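You operate a simulated robot arm through the tools that you are given. There is no shell and no other tool.

You run a simulated two-armed robot. Do the job below in one go: nothing can be reset, and whatever is moved stays where it is left.

JOB
Patch the tube on the press with the M patch and cure it.
Fine: rub the dusty spot clean with the blue block and put it back; arm down, heat button once, arm up when the display says done. What is to be rubbed or washed off counts as gone when no trace of it is left.

Only the result counts: the job must be done as asked and must still hold three seconds after the hand-in. Knocking over, shifting, dropping, spilling or breaking anything else fails it.

ROBOT AND FRAMES
Two 7-joint arms with fingered hands on one trunk that stands fixed in place. Base frame: the origin is at the foot of the trunk, x ahead of it, y to its left, z up; the work surface is at about z = 0.88. Lengths are in m, angles in rad, forces in N, time in s.
The left shoulder is at [0.029, 0.125, 1.307], the right one opposite. With the tool pointing down near the work surface each hand reaches from about 0.1 to 0.8 m from the base axis, measured 20 degrees to its own side. Payload 3.6 kg a hand.
The TCP of each hand is the grasp point between the finger pads, 0.034 m short of the fingertips. In the tool frame z runs along the fingers and y along their closing line. The gripper opens to 0.116 m; its body begins 0.04 m behind the TCP. The gripper is a hand of 5 fingers: y runs from the thumb to the fingers, the wrist lies at [-0.016, -0.16, -0.164] in the tool frame, and closing takes about 1.5 s.
Orientation is that of the tool frame in the base frame, as [roll, pitch, yaw] about the fixed x, y, z axes, in that order (R = Rz(yaw) Ry(pitch) Rx(roll)). With the fingers straight down and the wrist toward the robot, the tool's x, y and z point along [0, 1, 0], [1, 0, 0] and [0, 0, -1] of the base frame.

CONTROLS
- The arms move only by the tool play_rows. It takes "left_increments", "right_increments" or both (then of equal length, played together; a hand with none holds still); each is a list of rows, each an object of numbers (a shift or turn left out is 0, a gripper value left out holds the last): "dx", "dy", "dz": the shift along the tool's x, y, z in m; "wx", "wy", "wz": the turn, a rotation vector about the tool's x, y, z in rad; "gripper": the gripper command, from -1 (shut) to 1 (fully open), values between in proportion. In form: [{"dx": .., "dy": .., "dz": .., "wx": .., "wy": .., "wz": .., "gripper": ..}, ...]. A call has 1 to 20 rows; each row shifts and turns the commanded pose from where the row before left it, along the tool's axes as they then stand. A row lasts 0.2 s, in which the tool goes at most 0.05 m and 0.15 rad; a call with a longer step from one row to the next is refused whole, and so is a gripper value outside its range. Where a pose cannot be reached the arm comes as near as it can. A force on the tool above 40 N (or 10 N above the force at the start of the call, whichever is more), or a blocked arm, ends the call early, and 0.2 s more pass. Each finger travels about 0.153 m/s and halts on what it meets, pressing with about 24 N; the grip force reading is that of the motor and also rises with nothing between the fingers. The clock runs only during rows and for 0.2 s after the last one: add rows that do not move to give the fingers time. The reply holds the time, the measured pose of the TCP, the force on the tool along the base axes, the opening and the grip force, in the units named above and with some noise, with the torque about the TCP (base axes, N m) and any sound that the robot's microphone picked up, and new pictures: "views" is both (left out), scene, wrist or none (wrist: the cameras of the hands that moved).
- Cameras (640 x 400 px; columns grow to the right, rows downward): "scene" is now at [0.109, 0.0189, 1.5072]; the picture's right is [0.25, -0.97, 0.00], its down [-0.38, -0.10, -0.92] and it looks along [0.89, 0.23, -0.39] (base axes); focal length 214 px, centre (320, 200). "left" rides on the left gripper at [-0.069, -0.134, -0.11] in its tool frame; the picture's right is [-0.77, -0.19, 0.61], its down [0.59, -0.58, 0.57] and it looks along [0.25, 0.79, 0.55] (tool axes); focal length 256 px, centre (320, 200). "right" rides on the right gripper at [0.069, -0.134, -0.11] in its tool frame; the picture's right is [-0.77, 0.19, -0.61], its down [-0.59, -0.58, 0.56] and it looks along [-0.25, 0.80, 0.55] (tool axes); focal length 256 px, centre (320, 200). There is no depth. A picture from a camera that has moved, and an enlarged one, comes with that camera's place and axes in the base frame and with its lens. The place of the scene camera against the robot may be out by one fixed shift of up to 0.012 m in any direction.
- lift_body(by): moves the trunk up (or, below 0, down) by that many m; the arms and the scene camera ride with it, the base frame stays. It gives what a move gives, with no picture.
- hand_shape(shape, hand): the hand has 5 fingers and takes this shape, open, in about a second: jaw (thumb against the fingers, like two jaws); tri (thumb and two fingers); tip (a fingertip pinch); poke (one finger out to press); point (the index stretched); flat (the hand flat); cup (the hand cupped); fist (a fist). The gripper value then closes the fingers along that shape, each until it touches; the sizes above hold for jaw. It gives what a move gives, with no picture.
- pan_tilt(pan, tilt): turns the head with the scene camera to pan (to the left, within 1.501 rad either way) and tilt (down, from -0.506 to 1.204), counted from straight ahead of the robot (the tilt from the chest, where the trunk bows). It gives what a move gives, and a new picture of the scene camera.
- zoom(camera, box): a new picture of the part [left, top, right, bottom] of that camera's present view, enlarged. The clock stands still meanwhile.
- hand_in(): hands the job in; it is judged then, once.

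Nothing tells you positions but the pictures and the camera data. Unless the task says otherwise, let go and move clear before handing in.

The tools are called after "Emit:" as name(argument=value, ...) on one line, values as JSON. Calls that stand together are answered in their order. play_rows: Moves the arms, as the interface text tells. Its arguments: {"type":"object","properties":{"left_increments":{"type":"array"},"right_increments":{"type":"array"},"views":{"type":"string","enum":["both","scene","wrist","none"]}},"required":[]} The other tools are called the same way: lift_body (by) moves the trunk up or down; hand_shape (shape, hand) gives the hand a shape; pan_tilt (pan, tilt) turns the head that bears the scene camera; zoom (camera, box) takes an enlarged picture of a part of a camera's view; hand_in () hands the job in.

At the start:

```text
time_s: 0.0
left_tcp_pos: [0.4096, 0.4107, 1.4099]
left_tool_rot: [-3.141, -0.001, 1.571]
left_force: [-0.3, 0.3, -0.3]
left_moment: [-0.02, -0.01, -0.03]
left_gripper_width: 0.1157
left_finger_force: 0.0
left_shape: jaw
right_tcp_pos: [0.5533, -0.0497, 1.5075]
right_tool_rot: [3.141, 0.0, 1.57]
right_force: [-0.2, 0.5, -0.4]
right_moment: [0.02, 0.0, 0.01]
right_gripper_width: 0.1157
right_finger_force: 0.0
right_shape: jaw
trunk travel left (down, up): [-0.5, 0.262]
head pan, tilt (commanded): [0.25, 0.4]
```

scene: 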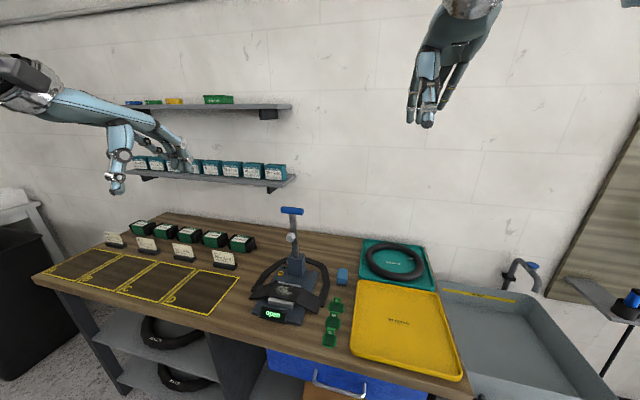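
right: 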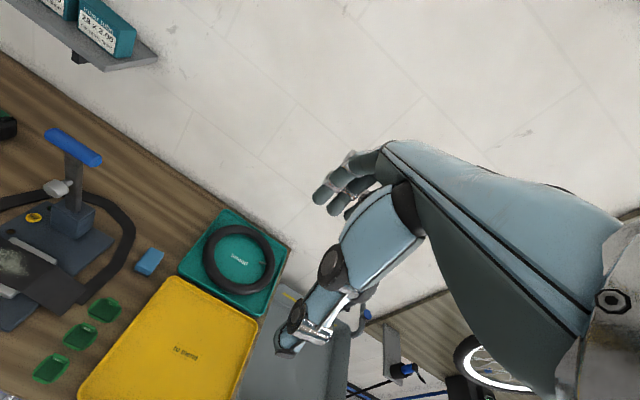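
left: 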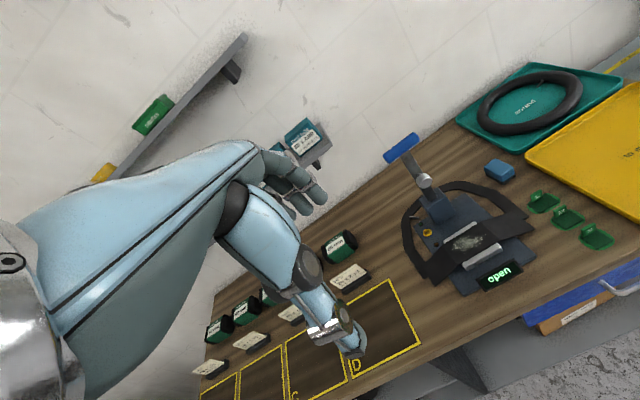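

I see a bench with a press (blue handle, display "open") holding a tube, a small blue block to its right, three green patches in front of it, and a yellow and a green tray. I'll zoom in to find the dusty spot, the heat button and the M patch.

Emit:
zoom(camera="scene", box=[230, 190, 370, 360])

Emit:
zoom(camera="left", box=[380, 120, 630, 300])

Emit:
zoom(camera="right", box=[0, 120, 220, 400])

```text
2.35 times, centred on (300, 275) of scene
camera zoom: at [0.109, 0.0189, 1.5072], right [0.25, -0.97, 0.0], down [-0.38, -0.1, -0.92], along [0.89, 0.23, -0.39], focal length 505 px, centre (367, 24)
```

zoom: 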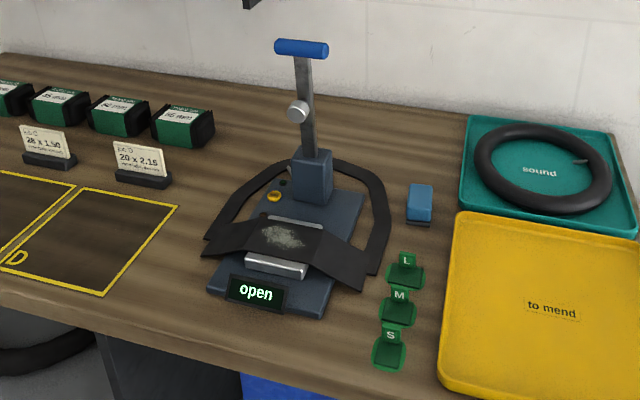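

```text
2.22 times, centred on (505, 210) of left
camera zoom: at [0.2756, 0.3413, 1.5191], right [-0.19, -0.77, -0.61], down [-0.58, 0.59, -0.57], along [0.79, 0.25, -0.55], focal length 569 px, centre (-91, 178)
```

zoom: 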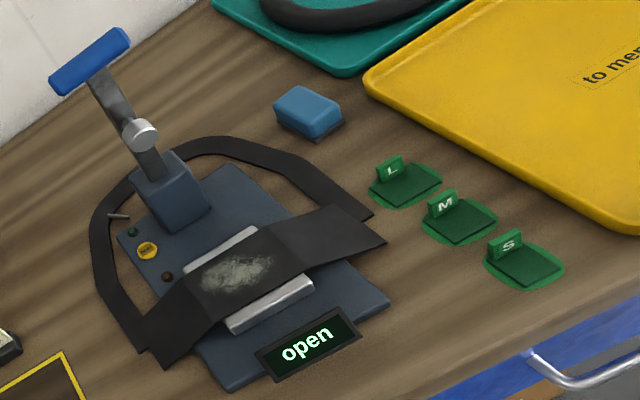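

```text
1.43 times, centred on (110, 260) of right
camera zoom: at [0.4202, 0.0199, 1.6164], right [0.19, -0.77, 0.61], down [-0.58, -0.59, -0.56], along [0.8, -0.25, -0.55], focal length 366 px, centre (620, 114)
```

zoom: 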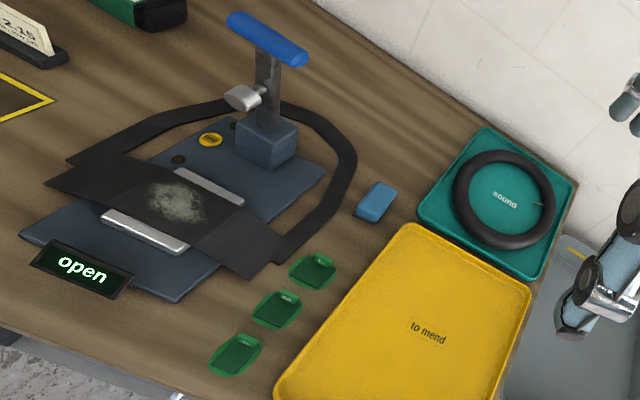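

The M patch sits between L and S with an upright tab. I'll zoom closer on the press base, the buttons, the patches and the block before I move anything.

Emit:
zoom(camera="left", box=[420, 195, 480, 245])

Emit:
zoom(camera="left", box=[530, 180, 620, 255])

Emit:
zoom(camera="scene", box=[310, 250, 360, 355])

Emit:
zoom(camera="scene", box=[270, 200, 320, 290])

Emit:
zoom(camera="right", box=[20, 120, 110, 250])

```text
8.00 times, centred on (450, 220) of left
camera zoom: at [0.2756, 0.3413, 1.5191], right [-0.19, -0.77, -0.61], down [-0.58, 0.59, -0.57], along [0.79, 0.25, -0.55], focal length 2048 px, centre (-720, 40)
```

zoom: 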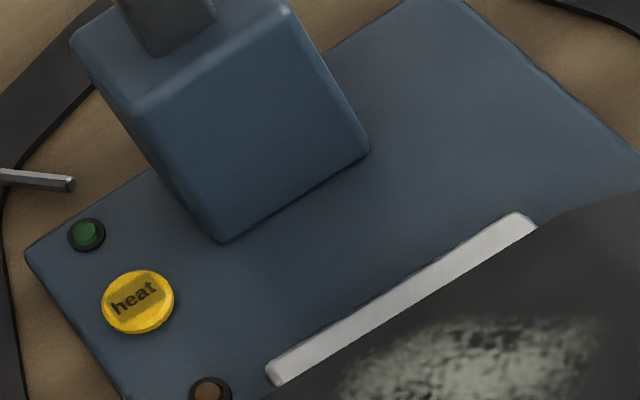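

```text
5.33 times, centred on (575, 218) of left
camera zoom: at [0.2756, 0.3413, 1.5191], right [-0.19, -0.77, -0.61], down [-0.58, 0.59, -0.57], along [0.79, 0.25, -0.55], focal length 1365 px, centre (-1040, 107)
```

zoom: 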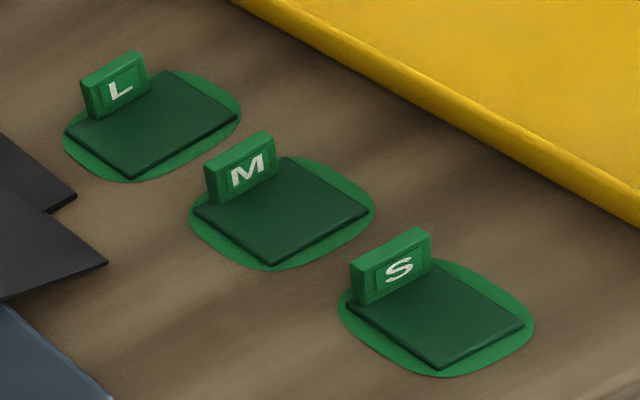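

```text
3.81 times, centred on (335, 302) of scene
camera zoom: at [0.109, 0.0189, 1.5072], right [0.25, -0.97, 0.0], down [-0.38, -0.1, -0.92], along [0.89, 0.23, -0.39], focal length 817 px, centre (263, -190)
```

zoom: 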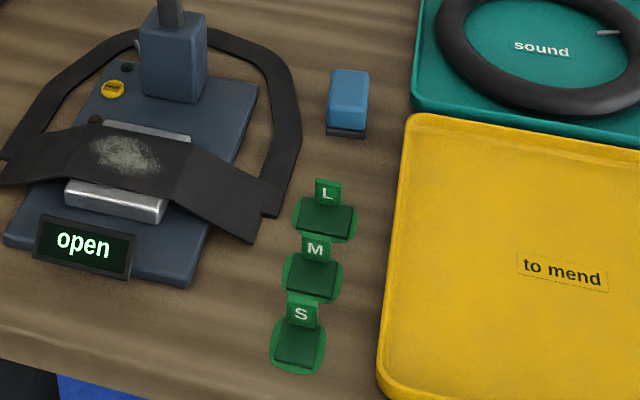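

```text
4.44 times, centred on (295, 245) of scene
camera zoom: at [0.109, 0.0189, 1.5072], right [0.25, -0.97, 0.0], down [-0.38, -0.1, -0.92], along [0.89, 0.23, -0.39], focal length 953 px, centre (431, 0)
```

zoom: 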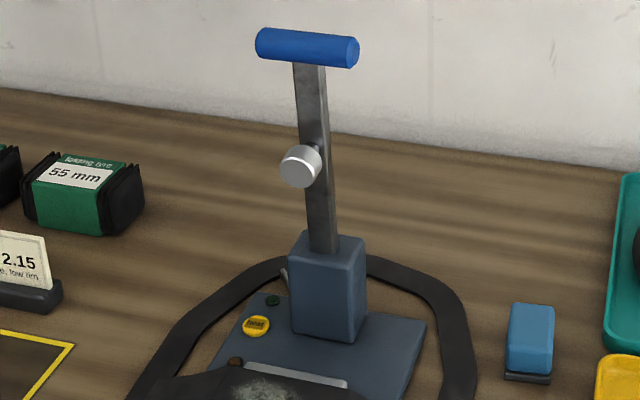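

```text
3.08 times, centred on (65, 185) of right
camera zoom: at [0.4202, 0.0199, 1.6164], right [0.19, -0.77, 0.61], down [-0.58, -0.59, -0.56], along [0.8, -0.25, -0.55], focal length 788 px, centre (1105, 246)
```

zoom: 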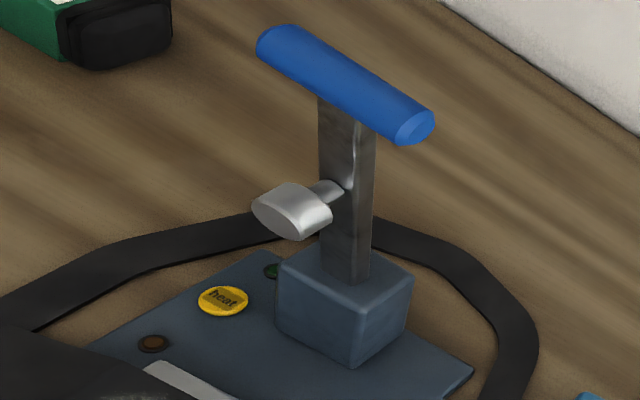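

Triangulating gives the spot at about (0.632, 0.285, 0.915), the M patch at (0.580, 0.100) with its tab at x≈0.598, and the block at (0.768, 0.100). The handle is at about (0.734, 0.279, 1.18). I'll zoom in more to get sizes.

Emit:
zoom(camera="left", box=[478, 140, 528, 190])

Emit:
zoom(camera="right", box=[125, 240, 175, 285])

Emit:
zoom(camera="left", box=[440, 205, 540, 300])

Emit:
zoom(camera="right", box=[0, 220, 90, 330])

Emit:
zoom(camera="left", box=[375, 120, 465, 230])

```text
8.00 times, centred on (503, 165) of left
camera zoom: at [0.2756, 0.3413, 1.5191], right [-0.19, -0.77, -0.61], down [-0.58, 0.59, -0.57], along [0.79, 0.25, -0.55], focal length 2048 px, centre (-1144, 480)
```

zoom: 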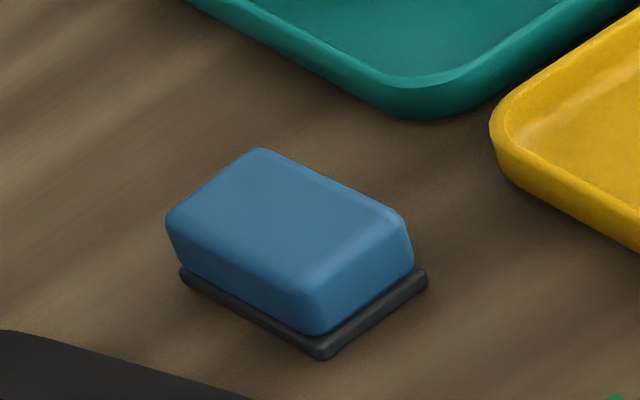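

```text
8.89 times, centred on (150, 262) of right
camera zoom: at [0.4202, 0.0199, 1.6164], right [0.19, -0.77, 0.61], down [-0.58, -0.59, -0.56], along [0.8, -0.25, -0.55], focal length 2276 px, centre (1831, -356)
```

zoom: 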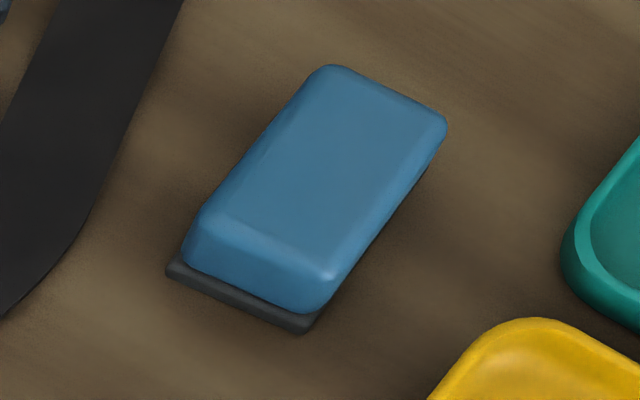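

```text
4.21 times, centred on (490, 252) of left
camera zoom: at [0.2756, 0.3413, 1.5191], right [-0.19, -0.77, -0.61], down [-0.58, 0.59, -0.57], along [0.79, 0.25, -0.55], focal length 1078 px, centre (-396, -21)
```

zoom: 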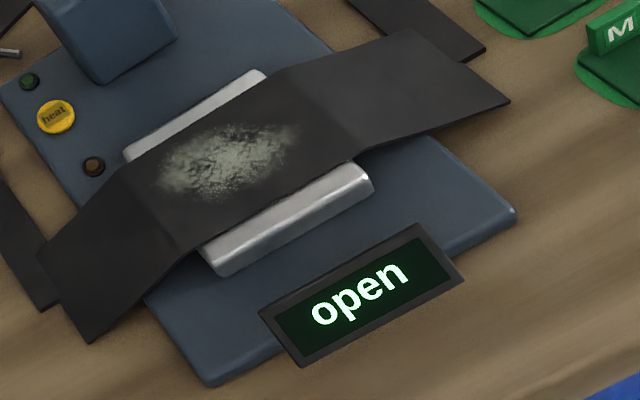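

```text
3.64 times, centred on (45, 275) of right
camera zoom: at [0.4202, 0.0199, 1.6164], right [0.19, -0.77, 0.61], down [-0.58, -0.59, -0.56], along [0.8, -0.25, -0.55], focal length 931 px, centre (1320, -73)
```

zoom: 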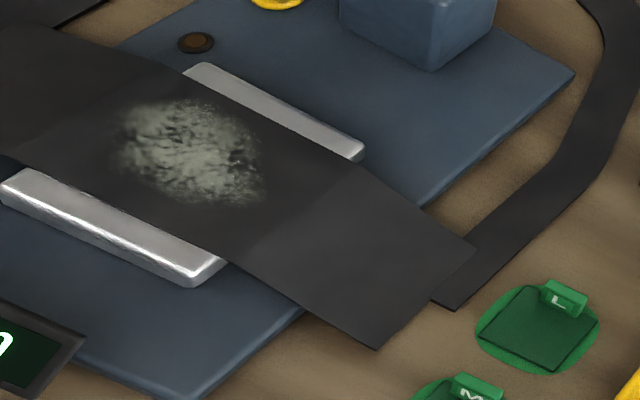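

```text
3.64 times, centred on (420, 175) of left
camera zoom: at [0.2756, 0.3413, 1.5191], right [-0.19, -0.77, -0.61], down [-0.58, 0.59, -0.57], along [0.79, 0.25, -0.55], focal length 931 px, centre (-44, 291)
```

zoom: 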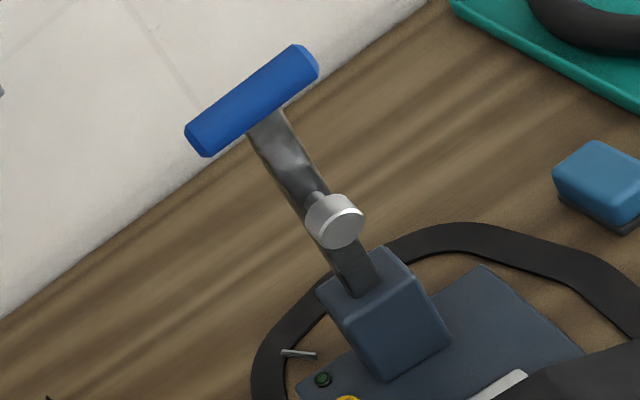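

The block is about 0.062 (x) × 0.039 (y) × 0.035 m, centred near (0.770, 0.101). The press isn't rotated. I'll move the left hand low and across to y≈0.10, and shift the right hand out of the way.

Emit:
play_rows(left_increments=[{"dz": 0.045}, {"dz": 0.045}, {"dz": 0.045}, {"dz": 0.045}, {"dz": 0.045}, {"dx": -0.045}, {"dx": -0.045}, {"dx": -0.045}, {"dx": -0.045}, {"dx": -0.045}, {"dx": -0.045}, {"dx": -0.04}], right_increments=[{"dx": -0.045}, {"dx": -0.045}, {"dx": -0.045}, {"dx": -0.045}, {"dx": -0.045}, {}, {}, {}, {}, {}, {}, {}])

```text
time_s: 2.6
left_tcp_pos: [0.412, 0.0957, 1.1829]
left_tool_rot: [-3.139, -0.003, 1.57]
left_force: [0.7, -1.2, -0.1]
left_moment: [0.06, 0.03, 0.05]
left_gripper_width: 0.1158
left_finger_force: 0.0
left_shape: jaw
left hand out of reach, approached as far as the arm can: row 10
right_tcp_pos: [0.5532, -0.2787, 1.5052]
right_tool_rot: [-3.142, -0.003, 1.569]
right_force: [0.8, -0.3, -0.6]
right_moment: [0.08, 0.06, 0.01]
right_gripper_width: 0.116
right_finger_force: 0.0
right_shape: jaw
trunk travel left (down, up): [-0.5, 0.262]
head pan, tilt (commanded): [0.25, 0.4]
camera scene: at [0.1098, 0.0135, 1.5072], right [0.25, -0.97, 0.0], down [-0.38, -0.09, -0.92], along [0.89, 0.23, -0.39], focal length 214 px, centre (320, 200)
camera right: at [0.4191, -0.2102, 1.6144], right [0.19, -0.77, 0.61], down [-0.58, -0.59, -0.57], along [0.79, -0.25, -0.56], focal length 256 px, centre (320, 200)
camera left: at [0.2801, 0.0258, 1.2936], right [-0.19, -0.77, -0.61], down [-0.58, 0.59, -0.56], along [0.79, 0.25, -0.55], focal length 256 px, centre (320, 200)
```

scene: 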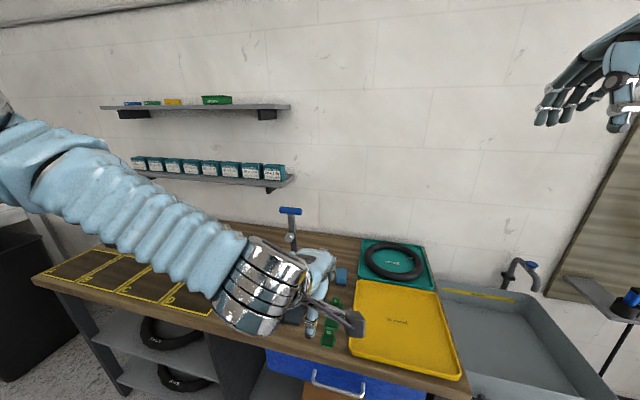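
right: 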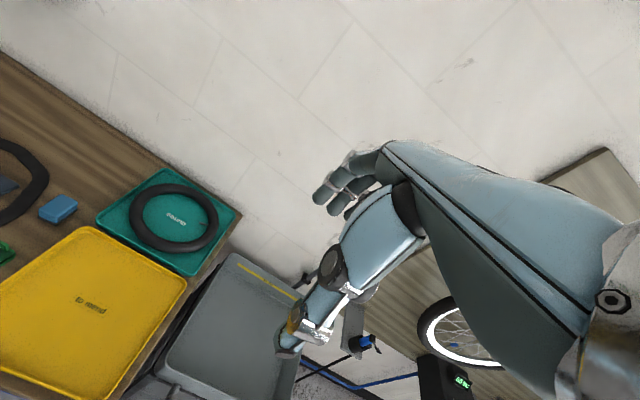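
left: 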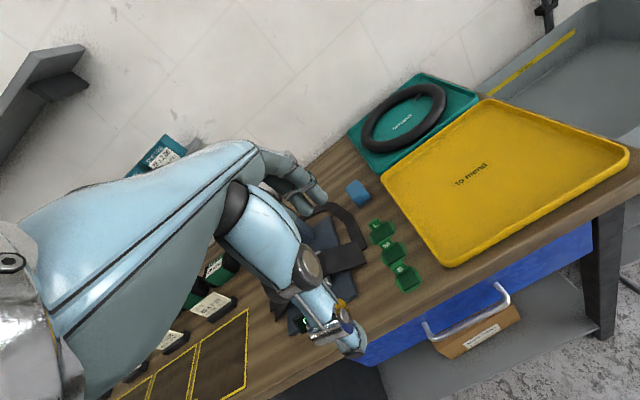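

The left hand reached y≈0.096 and nothing was touched. Next I'll move it forward until it is above the block.

Emit:
play_rows(left_increments=[{"dy": 0.045}, {"dy": 0.045}, {"dy": 0.045}, {"dy": 0.045}, {"dy": 0.045}, {"dy": 0.045}, {"dy": 0.045}, {"dy": 0.043, "dx": 0.005}, {"dz": 0.04}, {"dz": 0.04}, {"dz": 0.04}])

```text
time_s: 5.0
left_tcp_pos: [0.599, 0.2459, 1.1353]
left_tool_rot: [-3.141, 0.001, 1.572]
left_force: [0.0, -0.2, -0.2]
left_moment: [0.01, -0.01, 0.03]
left_gripper_width: 0.116
left_finger_force: 0.0
left_shape: jaw
left hand out of reach, approached as far as the arm can: row 1, 2, 3, 4, 5, 6, 7, 8, 9, 10, 11
right_tcp_pos: [0.5518, -0.2722, 1.5071]
right_tool_rot: [-3.141, 0.0, 1.571]
right_force: [1.4, 0.5, 0.8]
right_moment: [-0.02, -0.03, 0.03]
right_gripper_width: 0.1159
right_finger_force: 0.0
right_shape: jaw
trunk travel left (down, up): [-0.5, 0.262]
head pan, tilt (commanded): [0.25, 0.4]
camera scene: at [0.109, 0.0188, 1.5072], right [0.25, -0.97, 0.0], down [-0.38, -0.1, -0.92], along [0.89, 0.23, -0.39], focal length 214 px, centre (320, 200)
camera left: at [0.4662, 0.1781, 1.2463], right [-0.19, -0.77, -0.61], down [-0.58, 0.59, -0.57], along [0.8, 0.25, -0.55], focal length 256 px, centre (320, 200)
```

scene: 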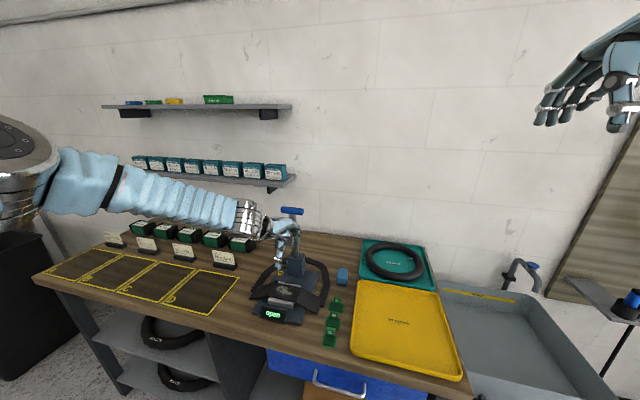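
left: 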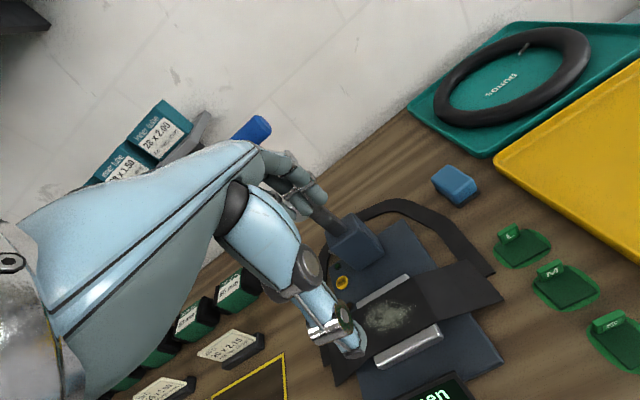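

The hand stopped short at about (0.599, 0.246, 1.135), apparently because of an awkward elbow posture, and nothing was touched. I'll issue one tiny upward row to see how the command behaves from here.

Emit:
play_rows(left_increments=[{"dz": -0.002}], views="none")

```text
time_s: 5.4
left_tcp_pos: [0.6, 0.2463, 1.1373]
left_tool_rot: [-3.142, 0.0, 1.57]
left_force: [0.0, -0.4, -0.2]
left_moment: [-0.06, 0.01, 0.02]
left_gripper_width: 0.116
left_finger_force: 0.1
left_shape: jaw
right_tcp_pos: [0.5527, -0.2732, 1.5075]
right_tool_rot: [-3.141, 0.0, 1.57]
right_force: [0.0, 0.5, 0.4]
right_moment: [-0.02, 0.02, -0.03]
right_gripper_width: 0.1159
right_finger_force: 0.1
right_shape: jaw
trunk travel left (down, up): [-0.5, 0.262]
head pan, tilt (commanded): [0.25, 0.4]
```

Each call starts from the pose actually reached, so there is no hidden jump. I'll raise the hand a little and move it sideways away from the press, using small checked steps.

Emit:
play_rows(left_increments=[{"dz": -0.04}, {"dz": -0.04}, {"dx": -0.0365}, {"dx": -0.0365}, {"dx": -0.0365}, {"dx": -0.0365}], views="scene")

```text
time_s: 6.8
left_tcp_pos: [0.5709, 0.1539, 1.2272]
left_tool_rot: [-3.141, 0.001, 1.57]
left_force: [-0.3, 0.5, 0.4]
left_moment: [-0.02, 0.01, -0.02]
left_gripper_width: 0.1159
left_finger_force: 0.0
left_shape: jaw
left hand out of reach, approached as far as the arm can: row 4, 5, 6
right_tcp_pos: [0.5535, -0.2752, 1.5065]
right_tool_rot: [3.141, 0.0, 1.571]
right_force: [0.0, 1.0, 0.1]
right_moment: [-0.02, 0.03, 0.01]
right_gripper_width: 0.1158
right_finger_force: 0.0
right_shape: jaw
trunk travel left (down, up): [-0.5, 0.262]
head pan, tilt (commanded): [0.25, 0.4]
camera scene: at [0.1095, 0.0186, 1.5072], right [0.25, -0.97, 0.0], down [-0.38, -0.1, -0.92], along [0.89, 0.23, -0.39], focal length 214 px, centre (320, 200)
```

scene: 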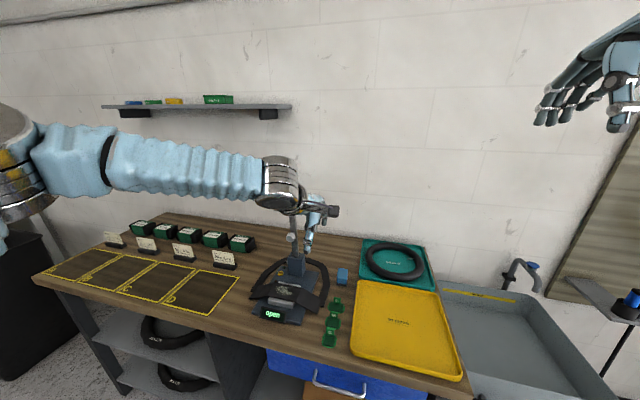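

With the wrist straight back, the left hand hits a wrist limit near y≈0.15. I'll turn it clockwise by about 0.6 rad so the wrist sits back-left, then see whether it reaches further right.

Emit:
play_rows(left_increments=[{"wz": 0.15}, {"wz": 0.15}, {"wz": 0.15}, {"wz": 0.15}], views="none")

```text
time_s: 7.8
left_tcp_pos: [0.5728, 0.1516, 1.2263]
left_tool_rot: [3.14, 0.001, 0.973]
left_force: [-0.4, 0.6, -0.1]
left_moment: [-0.01, -0.02, -0.01]
left_gripper_width: 0.116
left_finger_force: 0.0
left_shape: jaw
right_tcp_pos: [0.5527, -0.2723, 1.5075]
right_tool_rot: [-3.141, -0.001, 1.572]
right_force: [0.0, 0.2, -1.2]
right_moment: [0.0, 0.0, -0.02]
right_gripper_width: 0.1157
right_finger_force: 0.1
right_shape: jaw
trunk travel left (down, up): [-0.5, 0.262]
head pan, tilt (commanded): [0.25, 0.4]
```

Now testing a move to y≈0.10 with the turned hand.

Emit:
play_rows(left_increments=[{"dx": -0.0135, "dy": 0.0255}, {"dx": -0.0135, "dy": 0.0255}, {"dx": 0.0239, "dy": 0.0352}, {"dx": 0.0239, "dy": 0.0352}], views="none")

```text
time_s: 8.8
left_tcp_pos: [0.5974, 0.1452, 1.2443]
left_tool_rot: [3.142, 0.001, 0.971]
left_force: [0.1, -0.4, -0.6]
left_moment: [-0.03, 0.03, 0.0]
left_gripper_width: 0.1158
left_finger_force: 0.1
left_shape: jaw
left hand out of reach, approached as far as the arm can: row 2, 3, 4
right_tcp_pos: [0.5525, -0.2729, 1.5068]
right_tool_rot: [-3.141, 0.001, 1.571]
right_force: [-0.2, -0.2, -0.2]
right_moment: [0.04, -0.01, 0.0]
right_gripper_width: 0.1161
right_finger_force: 0.0
right_shape: jaw
trunk travel left (down, up): [-0.5, 0.262]
head pan, tilt (commanded): [0.25, 0.4]
```

It is still limited at z≈1.24, where the wrist is above shoulder height. I'll go lower and try again, since table level should be easier.

Emit:
play_rows(left_increments=[{"dz": 0.045}, {"dz": 0.045}, {"dz": 0.045}, {"dz": 0.045}, {"dx": -0.0135, "dy": 0.0255}, {"dx": -0.0135, "dy": 0.0255}], views="scene")

```text
time_s: 10.2
left_tcp_pos: [0.5427, 0.1416, 1.1236]
left_tool_rot: [-3.141, 0.001, 0.971]
left_force: [-0.5, -0.1, 0.6]
left_moment: [0.02, 0.01, -0.02]
left_gripper_width: 0.116
left_finger_force: 0.0
left_shape: jaw
left hand out of reach, approached as far as the arm can: row 1, 2, 3, 4, 5, 6
right_tcp_pos: [0.5535, -0.2738, 1.5057]
right_tool_rot: [3.141, 0.0, 1.571]
right_force: [0.3, -0.2, -0.8]
right_moment: [-0.02, -0.02, 0.0]
right_gripper_width: 0.1158
right_finger_force: 0.0
right_shape: jaw
trunk travel left (down, up): [-0.5, 0.262]
head pan, tilt (commanded): [0.25, 0.4]
camera scene: at [0.1089, 0.0183, 1.5072], right [0.25, -0.97, 0.0], down [-0.38, -0.1, -0.92], along [0.89, 0.23, -0.39], focal length 214 px, centre (320, 200)
```

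scene: 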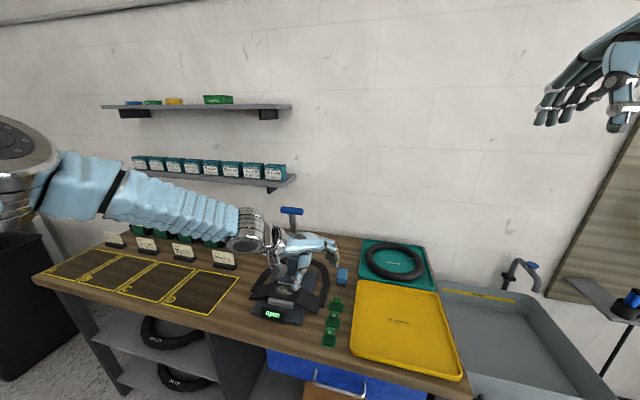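

The wrist is only about 0.39 m from the shoulder, so this is a joint-limit posture problem and not a length limit. I'll turn the head to look at the elbow.

Emit:
pan_tilt(pan=0.9, tilt=0.6)

```text
time_s: 11.2
left_tcp_pos: [0.543, 0.1426, 1.1238]
left_tool_rot: [-3.142, -0.002, 0.973]
left_force: [0.9, -0.5, -0.2]
left_moment: [-0.03, -0.04, 0.0]
left_gripper_width: 0.1158
left_finger_force: 0.2
left_shape: jaw
right_tcp_pos: [0.5528, -0.2733, 1.5057]
right_tool_rot: [-3.14, 0.0, 1.571]
right_force: [-0.7, 0.2, 0.2]
right_moment: [0.03, -0.01, 0.02]
right_gripper_width: 0.116
right_finger_force: 0.2
right_shape: jaw
trunk travel left (down, up): [-0.5, 0.262]
head pan, tilt (commanded): [0.901, 0.6]
camera scene: at [0.0742, 0.0648, 1.489], right [0.78, -0.62, 0.0], down [-0.35, -0.44, -0.83], along [0.51, 0.65, -0.56], focal length 214 px, centre (320, 200)
```

scene: 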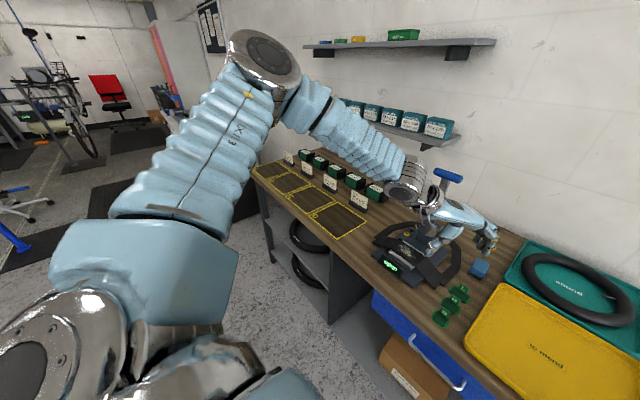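

The elbow is up and out to the left, above shoulder height, and that posture blocks the arm. I'll bring the hand back to the left over the empty mat area and low down, then check how the elbow settles.

Emit:
play_rows(left_increments=[{"dx": 0.03, "dy": -0.03, "wz": -0.1}, {"dx": 0.03, "dy": -0.03, "wz": -0.1}, {"dx": 0.035, "dy": -0.02, "wz": -0.1}, {"dx": 0.04, "dy": -0.01, "wz": -0.1}, {"dx": 0.04, "wz": -0.1}, {"dx": 0.04, "wz": -0.1}, {"dx": 0.04}, {"dx": 0.04}, {"dz": 0.04}, {"dz": 0.04}, {"dz": 0.04}], views="scene")

```text
time_s: 13.6
left_tcp_pos: [0.5152, 0.4574, 1.0307]
left_tool_rot: [3.14, -0.002, 1.572]
left_force: [-0.5, 0.9, 0.0]
left_moment: [0.0, -0.04, 0.03]
left_gripper_width: 0.1158
left_finger_force: 0.1
left_shape: jaw
left hand out of reach, approached as far as the arm can: row 11
right_tcp_pos: [0.5501, -0.2729, 1.5066]
right_tool_rot: [3.141, 0.0, 1.57]
right_force: [-1.1, -0.9, 0.6]
right_moment: [-0.05, -0.08, 0.0]
right_gripper_width: 0.1158
right_finger_force: 0.0
right_shape: jaw
trunk travel left (down, up): [-0.5, 0.262]
head pan, tilt (commanded): [0.901, 0.6]
camera scene: at [0.0723, 0.0658, 1.489], right [0.78, -0.62, 0.0], down [-0.35, -0.44, -0.83], along [0.51, 0.65, -0.56], focal length 214 px, centre (320, 200)
```

scene: 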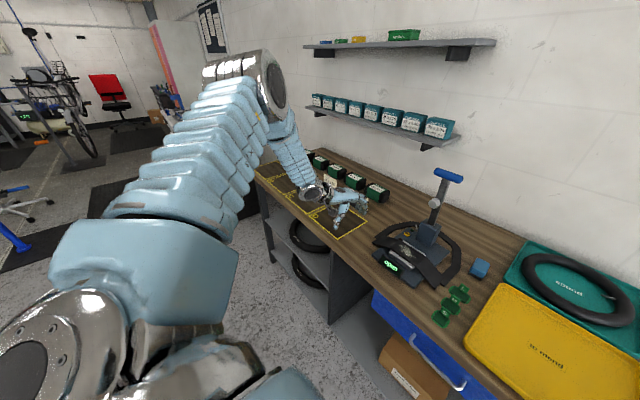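

The elbow-up posture limits even the mat area. I'll lift a little and pitch the hand forward, which should pull the elbow down behind the wrist, then look again.

Emit:
play_rows(left_increments=[{"dz": -0.04}, {"dz": -0.04}, {"dz": -0.03}, {"wx": -0.15}, {"wx": -0.15}, {"wx": -0.15}, {"wx": -0.15}, {"wx": -0.15}, {"wx": -0.15}, {"wx": -0.15}], views="scene")

```text
time_s: 15.8
left_tcp_pos: [0.4864, 0.4397, 1.1964]
left_tool_rot: [2.181, -0.017, 1.597]
left_force: [-0.2, -0.7, 1.1]
left_moment: [0.0, 0.0, 0.0]
left_gripper_width: 0.1157
left_finger_force: 0.0
left_shape: jaw
left hand out of reach, approached as far as the arm can: row 5, 8, 9, 10
right_tcp_pos: [0.5533, -0.2747, 1.5069]
right_tool_rot: [-3.141, 0.002, 1.571]
right_force: [0.0, 0.2, 0.2]
right_moment: [0.03, -0.05, 0.03]
right_gripper_width: 0.1161
right_finger_force: 0.1
right_shape: jaw
trunk travel left (down, up): [-0.5, 0.262]
head pan, tilt (commanded): [0.901, 0.6]
camera scene: at [0.0744, 0.0643, 1.4889], right [0.78, -0.62, 0.0], down [-0.35, -0.44, -0.83], along [0.51, 0.65, -0.56], focal length 214 px, centre (320, 200)
```

scene: 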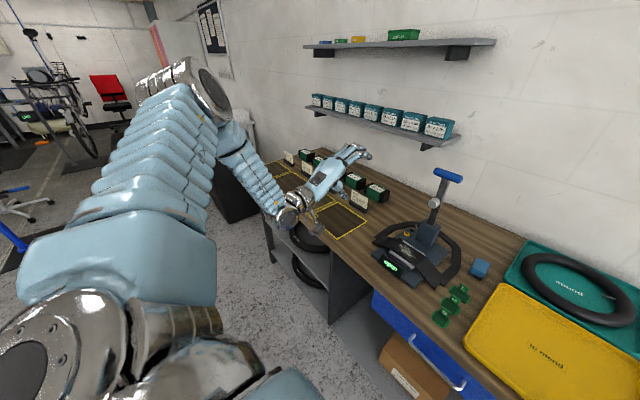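

The elbow is still high. I'll raise the trunk so the arm has to hang down nearly straight, which should let the elbow drop, then bring the hand down.

Emit:
lift_body(by=0.25)

Emit:
play_rows(left_increments=[{"wx": 0.12}, {"wx": 0.12}, {"wx": 0.12}, {"wx": 0.12}, {"wx": 0.12}, {"wx": 0.12}, {"wx": 0.12}, {"wx": 0.12}, {"dz": 0.04}, {"dz": 0.04}, {"dz": 0.04}, {"dz": 0.04}, {"dz": 0.04}], views="scene")

```text
time_s: 18.4
left_tcp_pos: [0.4815, 0.4407, 1.459]
left_tool_rot: [2.156, -0.016, 1.596]
left_force: [0.4, -0.3, 0.5]
left_moment: [0.0, 0.0, -0.01]
left_gripper_width: 0.1158
left_finger_force: 0.0
left_shape: jaw
right_tcp_pos: [0.5545, -0.2746, 1.7576]
right_tool_rot: [-3.141, 0.0, 1.571]
right_force: [-0.3, 0.9, 0.1]
right_moment: [-0.01, -0.06, -0.01]
right_gripper_width: 0.116
right_finger_force: 0.0
right_shape: jaw
trunk travel left (down, up): [-0.75, 0.012]
head pan, tilt (commanded): [0.901, 0.6]
```

```text
time_s: 21.2
left_tcp_pos: [0.4783, 0.4343, 1.2745]
left_tool_rot: [3.12, -0.024, 1.596]
left_force: [0.6, 0.0, 0.5]
left_moment: [0.01, -0.01, -0.01]
left_gripper_width: 0.1158
left_finger_force: 0.1
left_shape: jaw
left hand out of reach, approached as far as the arm can: row 13
right_tcp_pos: [0.5549, -0.2773, 1.7546]
right_tool_rot: [-3.14, 0.0, 1.573]
right_force: [0.9, -0.6, 0.3]
right_moment: [0.03, 0.0, 0.02]
right_gripper_width: 0.1158
right_finger_force: 0.1
right_shape: jaw
trunk travel left (down, up): [-0.75, 0.012]
head pan, tilt (commanded): [0.901, 0.6]
camera scene: at [0.0632, 0.0626, 1.7393], right [0.78, -0.62, 0.0], down [-0.35, -0.44, -0.83], along [0.51, 0.65, -0.56], focal length 214 px, centre (320, 200)
```

scene: 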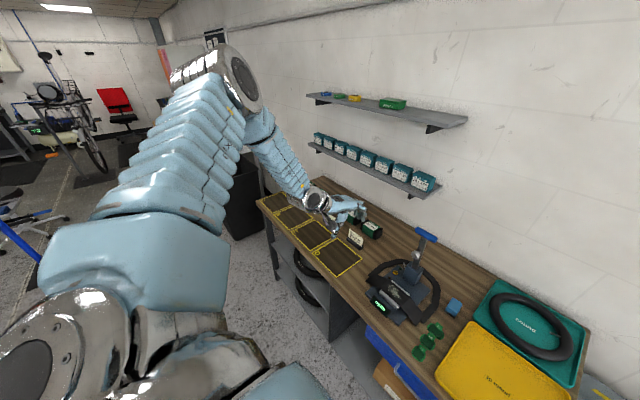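

The limit rides with the shoulder, so this is a posture branch. I'll roll the hand inward toward a handshake orientation, which should make the elbow drop.

Emit:
play_rows(left_increments=[{"dz": -0.04}, {"dz": -0.04}, {"wy": -0.15, "dx": -0.02}, {"wy": -0.15, "dx": -0.02}, {"wy": -0.15, "dx": -0.02}, {"wy": -0.15, "dx": -0.02}, {"wy": -0.15, "dx": -0.02}, {"wy": -0.15, "dx": -0.02}, {"wy": -0.15, "dx": -0.02}, {"wy": -0.15, "dx": -0.02}], views="scene")

```text
time_s: 23.4
left_tcp_pos: [0.4765, 0.304, 1.4313]
left_tool_rot: [3.075, 1.184, 1.535]
left_force: [-0.9, -0.5, -0.1]
left_moment: [0.02, 0.0, 0.01]
left_gripper_width: 0.1159
left_finger_force: 0.0
left_shape: jaw
right_tcp_pos: [0.5533, -0.2742, 1.7563]
right_tool_rot: [3.141, 0.001, 1.571]
right_force: [-0.3, 0.0, 0.3]
right_moment: [0.01, -0.05, 0.01]
right_gripper_width: 0.116
right_finger_force: 0.0
right_shape: jaw
trunk travel left (down, up): [-0.75, 0.012]
head pan, tilt (commanded): [0.901, 0.6]
camera scene: at [0.0619, 0.0647, 1.7393], right [0.78, -0.62, 0.0], down [-0.35, -0.44, -0.82], along [0.51, 0.65, -0.57], focal length 214 px, centre (320, 200)
```

scene: 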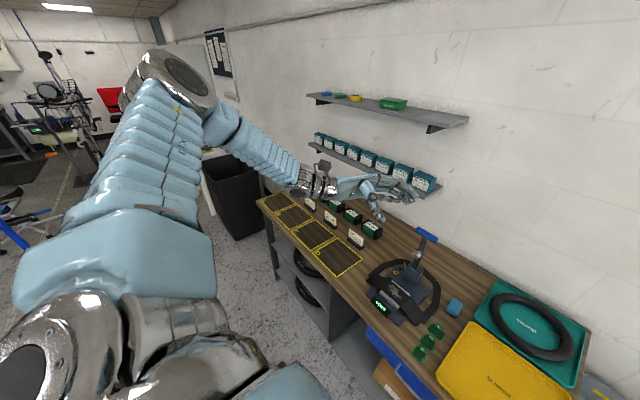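

The elbow has started to move outward. I'll keep rolling the hand.

Emit:
play_rows(left_increments=[{"wy": -0.15}, {"wy": -0.15}, {"wy": -0.15}, {"wy": -0.15}, {"wy": -0.15}, {"wy": -0.15}, {"wy": -0.15}, {"wy": -0.15}], views="scene")

```text
time_s: 25.2
left_tcp_pos: [0.4362, 0.2915, 1.5479]
left_tool_rot: [0.031, 0.757, -1.523]
left_force: [-0.7, 0.0, 0.7]
left_moment: [-0.02, 0.01, 0.01]
left_gripper_width: 0.1162
left_finger_force: 0.1
left_shape: jaw
left hand out of reach, approached as far as the arm can: row 2, 3, 4, 5, 6, 7, 8
right_tcp_pos: [0.5539, -0.276, 1.7575]
right_tool_rot: [3.141, 0.0, 1.571]
right_force: [-0.4, 0.0, -0.1]
right_moment: [0.01, 0.0, 0.01]
right_gripper_width: 0.1156
right_finger_force: 0.1
right_shape: jaw
trunk travel left (down, up): [-0.75, 0.012]
head pan, tilt (commanded): [0.901, 0.6]
camera scene: at [0.0617, 0.0639, 1.7394], right [0.78, -0.62, 0.0], down [-0.35, -0.44, -0.83], along [0.51, 0.65, -0.56], focal length 214 px, centre (320, 200)
```

scene: 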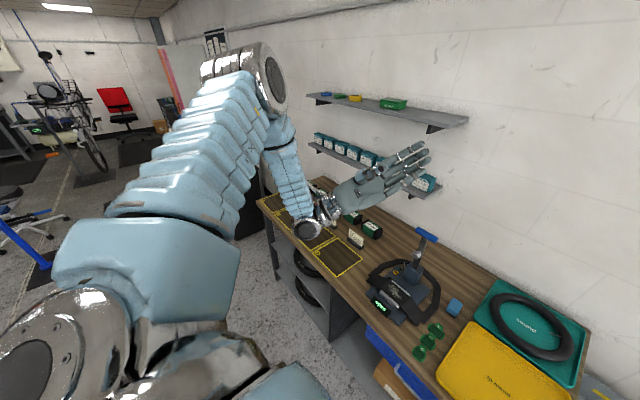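

The arm stays elbow-up and its wrist can only work near or above shoulder height, so the trunk has to come down. I'll turn the hand back to pointing straight down first, and lower the trunk afterwards.

Emit:
play_rows(left_increments=[{"wy": 0.149}, {"wy": 0.149}, {"wy": 0.149}, {"wy": 0.149}, {"wy": 0.149}, {"wy": 0.149}, {"wy": 0.149}, {"wy": 0.149}, {"wy": 0.149}, {"wy": 0.149}, {"wy": 0.149}, {"wy": 0.149}, {"wy": 0.149}, {"wy": 0.149}, {"wy": 0.149}, {"wy": 0.149}], views="scene")

```text
time_s: 28.6
left_tcp_pos: [0.4514, 0.3794, 1.5242]
left_tool_rot: [3.117, 0.016, 1.571]
left_force: [-0.8, 0.0, 0.0]
left_moment: [-0.03, -0.02, -0.01]
left_gripper_width: 0.1158
left_finger_force: 0.0
left_shape: jaw
left hand out of reach, approached as far as the arm can: row 14, 15, 16
right_tcp_pos: [0.5557, -0.273, 1.7577]
right_tool_rot: [-3.142, 0.002, 1.572]
right_force: [0.6, 0.0, 0.8]
right_moment: [-0.03, 0.03, -0.01]
right_gripper_width: 0.116
right_finger_force: 0.1
right_shape: jaw
trunk travel left (down, up): [-0.75, 0.012]
head pan, tilt (commanded): [0.901, 0.6]
camera scene: at [0.062, 0.0665, 1.7392], right [0.78, -0.62, 0.0], down [-0.35, -0.44, -0.82], along [0.51, 0.65, -0.57], focal length 214 px, centre (320, 200)
```

scene: 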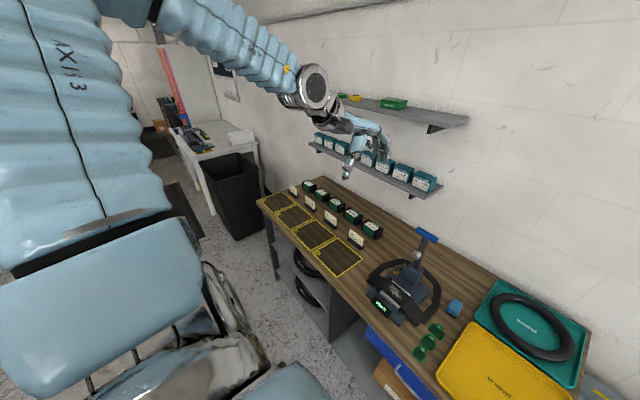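

The posture shifted again. I'll go back to roughly the starting hand-to-shoulder relation, raised a bit, then lower the trunk in stages and check reach at table height.

Emit:
play_rows(left_increments=[{"dz": -0.04}, {"dz": -0.04}, {"dz": -0.04}, {"dz": -0.03}], views="scene")

Emit:
lift_body(by=-0.3)

Emit:
pan_tilt(pan=0.6, tilt=0.5)

```text
time_s: 29.6
left_tcp_pos: [0.4541, 0.4046, 1.6749]
left_tool_rot: [3.118, 0.001, 1.59]
left_force: [-0.5, -0.8, -0.7]
left_moment: [-0.03, 0.03, -0.01]
left_gripper_width: 0.1159
left_finger_force: 0.1
left_shape: jaw
left hand out of reach, approached as far as the arm can: row 1, 2, 3
right_tcp_pos: [0.5548, -0.2756, 1.7568]
right_tool_rot: [-3.14, -0.001, 1.572]
right_force: [1.3, 0.9, 0.3]
right_moment: [0.0, 0.0, -0.02]
right_gripper_width: 0.1159
right_finger_force: 0.1
right_shape: jaw
trunk travel left (down, up): [-0.75, 0.012]
head pan, tilt (commanded): [0.901, 0.6]
camera scene: at [0.0614, 0.065, 1.7393], right [0.78, -0.62, 0.0], down [-0.35, -0.44, -0.83], along [0.51, 0.65, -0.56], focal length 214 px, centre (320, 200)
```

scene: 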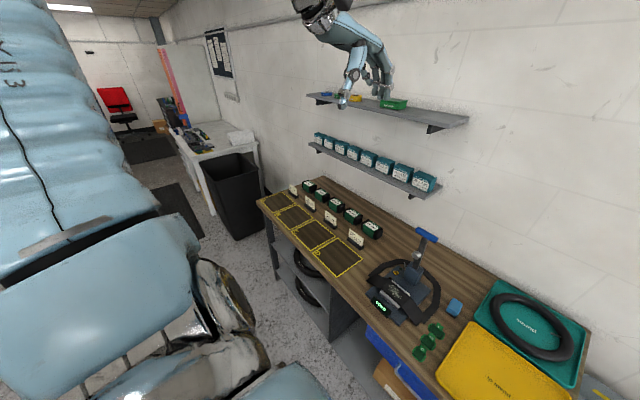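

```text
time_s: 32.6
left_tcp_pos: [0.4722, 0.4037, 1.3494]
left_tool_rot: [-3.117, 0.0, 1.588]
left_force: [-0.3, 0.1, 0.0]
left_moment: [-0.01, 0.05, 0.03]
left_gripper_width: 0.1159
left_finger_force: 0.1
left_shape: jaw
right_tcp_pos: [0.5538, -0.2737, 1.4578]
right_tool_rot: [3.141, 0.0, 1.571]
right_force: [-0.1, 0.0, 0.1]
right_moment: [0.03, 0.0, 0.01]
right_gripper_width: 0.1158
right_finger_force: 0.1
right_shape: jaw
trunk travel left (down, up): [-0.45, 0.312]
head pan, tilt (commanded): [0.901, 0.6]
```

```text
time_s: 33.4
left_tcp_pos: [0.4732, 0.4048, 1.3486]
left_tool_rot: [-3.118, 0.0, 1.59]
left_force: [-0.9, -0.3, 0.3]
left_moment: [-0.01, 0.02, -0.03]
left_gripper_width: 0.1158
left_finger_force: 0.1
left_shape: jaw
right_tcp_pos: [0.554, -0.2748, 1.4571]
right_tool_rot: [3.141, 0.0, 1.571]
right_force: [0.1, 0.0, -0.4]
right_moment: [0.03, 0.01, -0.03]
right_gripper_width: 0.1161
right_finger_force: 0.0
right_shape: jaw
trunk travel left (down, up): [-0.45, 0.312]
head pan, tilt (commanded): [0.6, 0.499]
camera scene: at [0.1025, 0.0471, 1.4477], right [0.57, -0.82, 0.0], down [-0.4, -0.27, -0.88], along [0.72, 0.5, -0.48], focal length 214 px, centre (320, 200)
```

scene: 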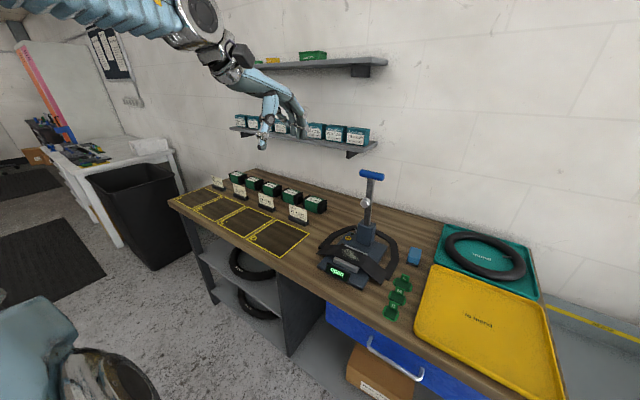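

The view is clear and the left hand is high over the mats. I'll lower the trunk another 0.33 so the hands work at about shoulder height.

Emit:
lift_body(by=-0.2)

Emit:
pan_tilt(pan=0.35, tilt=0.5)

```text
time_s: 35.6
left_tcp_pos: [0.5132, 0.405, 1.1003]
left_tool_rot: [-3.006, 0.002, 1.583]
left_force: [0.5, 0.5, -0.1]
left_moment: [-0.03, -0.01, 0.01]
left_gripper_width: 0.1162
left_finger_force: 0.0
left_shape: jaw
right_tcp_pos: [0.5544, -0.2751, 1.2575]
right_tool_rot: [3.141, 0.0, 1.569]
right_force: [0.3, -0.3, 0.8]
right_moment: [0.02, -0.01, -0.03]
right_gripper_width: 0.1159
right_finger_force: 0.0
right_shape: jaw
trunk travel left (down, up): [-0.25, 0.512]
head pan, tilt (commanded): [0.6, 0.499]
```

```text
time_s: 36.4
left_tcp_pos: [0.5134, 0.404, 1.1002]
left_tool_rot: [-3.006, 0.0, 1.581]
left_force: [-0.2, 0.1, 0.3]
left_moment: [0.01, -0.01, -0.03]
left_gripper_width: 0.1159
left_finger_force: 0.1
left_shape: jaw
right_tcp_pos: [0.554, -0.2758, 1.2569]
right_tool_rot: [-3.14, -0.002, 1.572]
right_force: [-1.1, -0.1, -0.1]
right_moment: [0.01, -0.02, 0.01]
right_gripper_width: 0.1158
right_finger_force: 0.0
right_shape: jaw
trunk travel left (down, up): [-0.25, 0.512]
head pan, tilt (commanded): [0.351, 0.499]
camera scene: at [0.1783, 0.027, 1.2441], right [0.34, -0.94, 0.0], down [-0.45, -0.16, -0.88], along [0.82, 0.3, -0.48], focal length 214 px, centre (320, 200)
```

scene: 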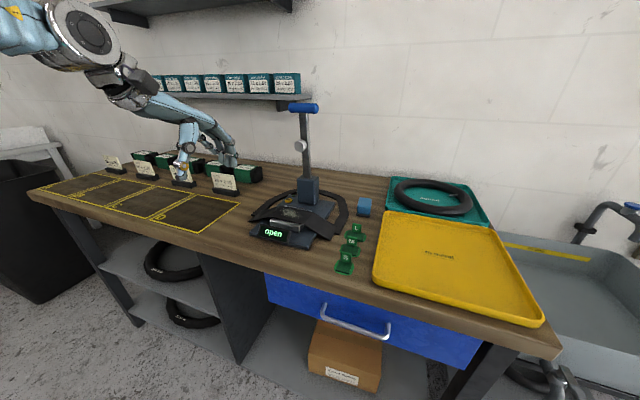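

The trunk also leans forward as it lowers, which brings the shoulders closer. I'll straighten the tool and move the left hand right, in front of the press, at z≈1.1 to see how far it reaches.

Emit:
play_rows(left_increments=[{"wx": -0.07}, {"wx": -0.065}, {"dx": -0.04}, {"dx": -0.04}, {"dx": -0.04}, {"dx": -0.04}, {"dx": -0.04}, {"dx": -0.04}, {"dx": -0.04}, {"dx": -0.025}], views="scene")

```text
time_s: 38.5
left_tcp_pos: [0.5667, 0.3828, 1.0726]
left_tool_rot: [3.141, 0.01, 1.568]
left_force: [-0.4, -0.2, 0.4]
left_moment: [0.0, -0.01, 0.03]
left_gripper_width: 0.116
left_finger_force: 0.1
left_shape: jaw
left hand out of reach, approached as far as the arm can: row 3, 4, 5, 6, 7, 8, 9, 10
right_tcp_pos: [0.5545, -0.2746, 1.2567]
right_tool_rot: [-3.14, 0.001, 1.57]
right_force: [1.0, 0.3, 0.9]
right_moment: [0.0, 0.0, 0.01]
right_gripper_width: 0.1159
right_finger_force: 0.0
right_shape: jaw
trunk travel left (down, up): [-0.25, 0.512]
head pan, tilt (commanded): [0.351, 0.499]
camera scene: at [0.1789, 0.027, 1.244], right [0.34, -0.94, 0.0], down [-0.45, -0.16, -0.88], along [0.82, 0.3, -0.48], focal length 214 px, centre (320, 200)
```

scene: 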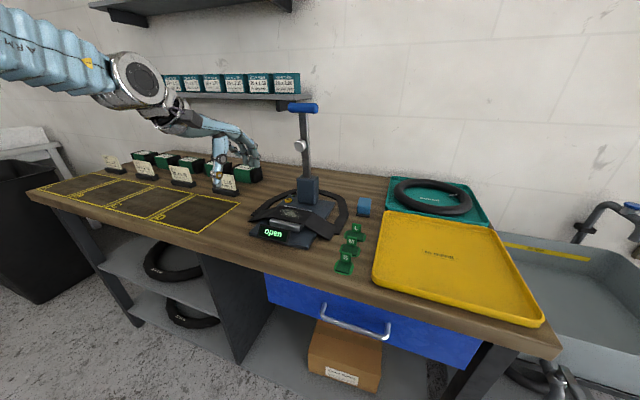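

I'll look left to see the actual arm posture now.

Emit:
pan_tilt(pan=1.2, tilt=0.1)

```text
time_s: 39.7
left_tcp_pos: [0.5673, 0.3817, 1.0729]
left_tool_rot: [3.141, 0.007, 1.568]
left_force: [-0.4, 1.1, 0.9]
left_moment: [-0.03, 0.01, 0.0]
left_gripper_width: 0.1162
left_finger_force: 0.1
left_shape: jaw
right_tcp_pos: [0.5544, -0.2749, 1.2573]
right_tool_rot: [-3.141, -0.001, 1.57]
right_force: [-0.7, -0.2, -0.2]
right_moment: [-0.02, 0.02, 0.01]
right_gripper_width: 0.116
right_finger_force: 0.0
right_shape: jaw
trunk travel left (down, up): [-0.25, 0.512]
head pan, tilt (commanded): [1.201, 0.099]
camera scene: at [0.1264, 0.0814, 1.2811], right [0.93, -0.36, 0.0], down [-0.04, -0.09, -0.99], along [0.36, 0.93, -0.1], focal length 214 px, centre (320, 200)
```

scene: 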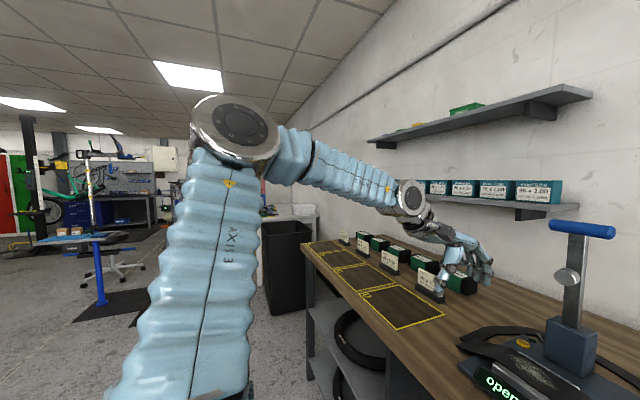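

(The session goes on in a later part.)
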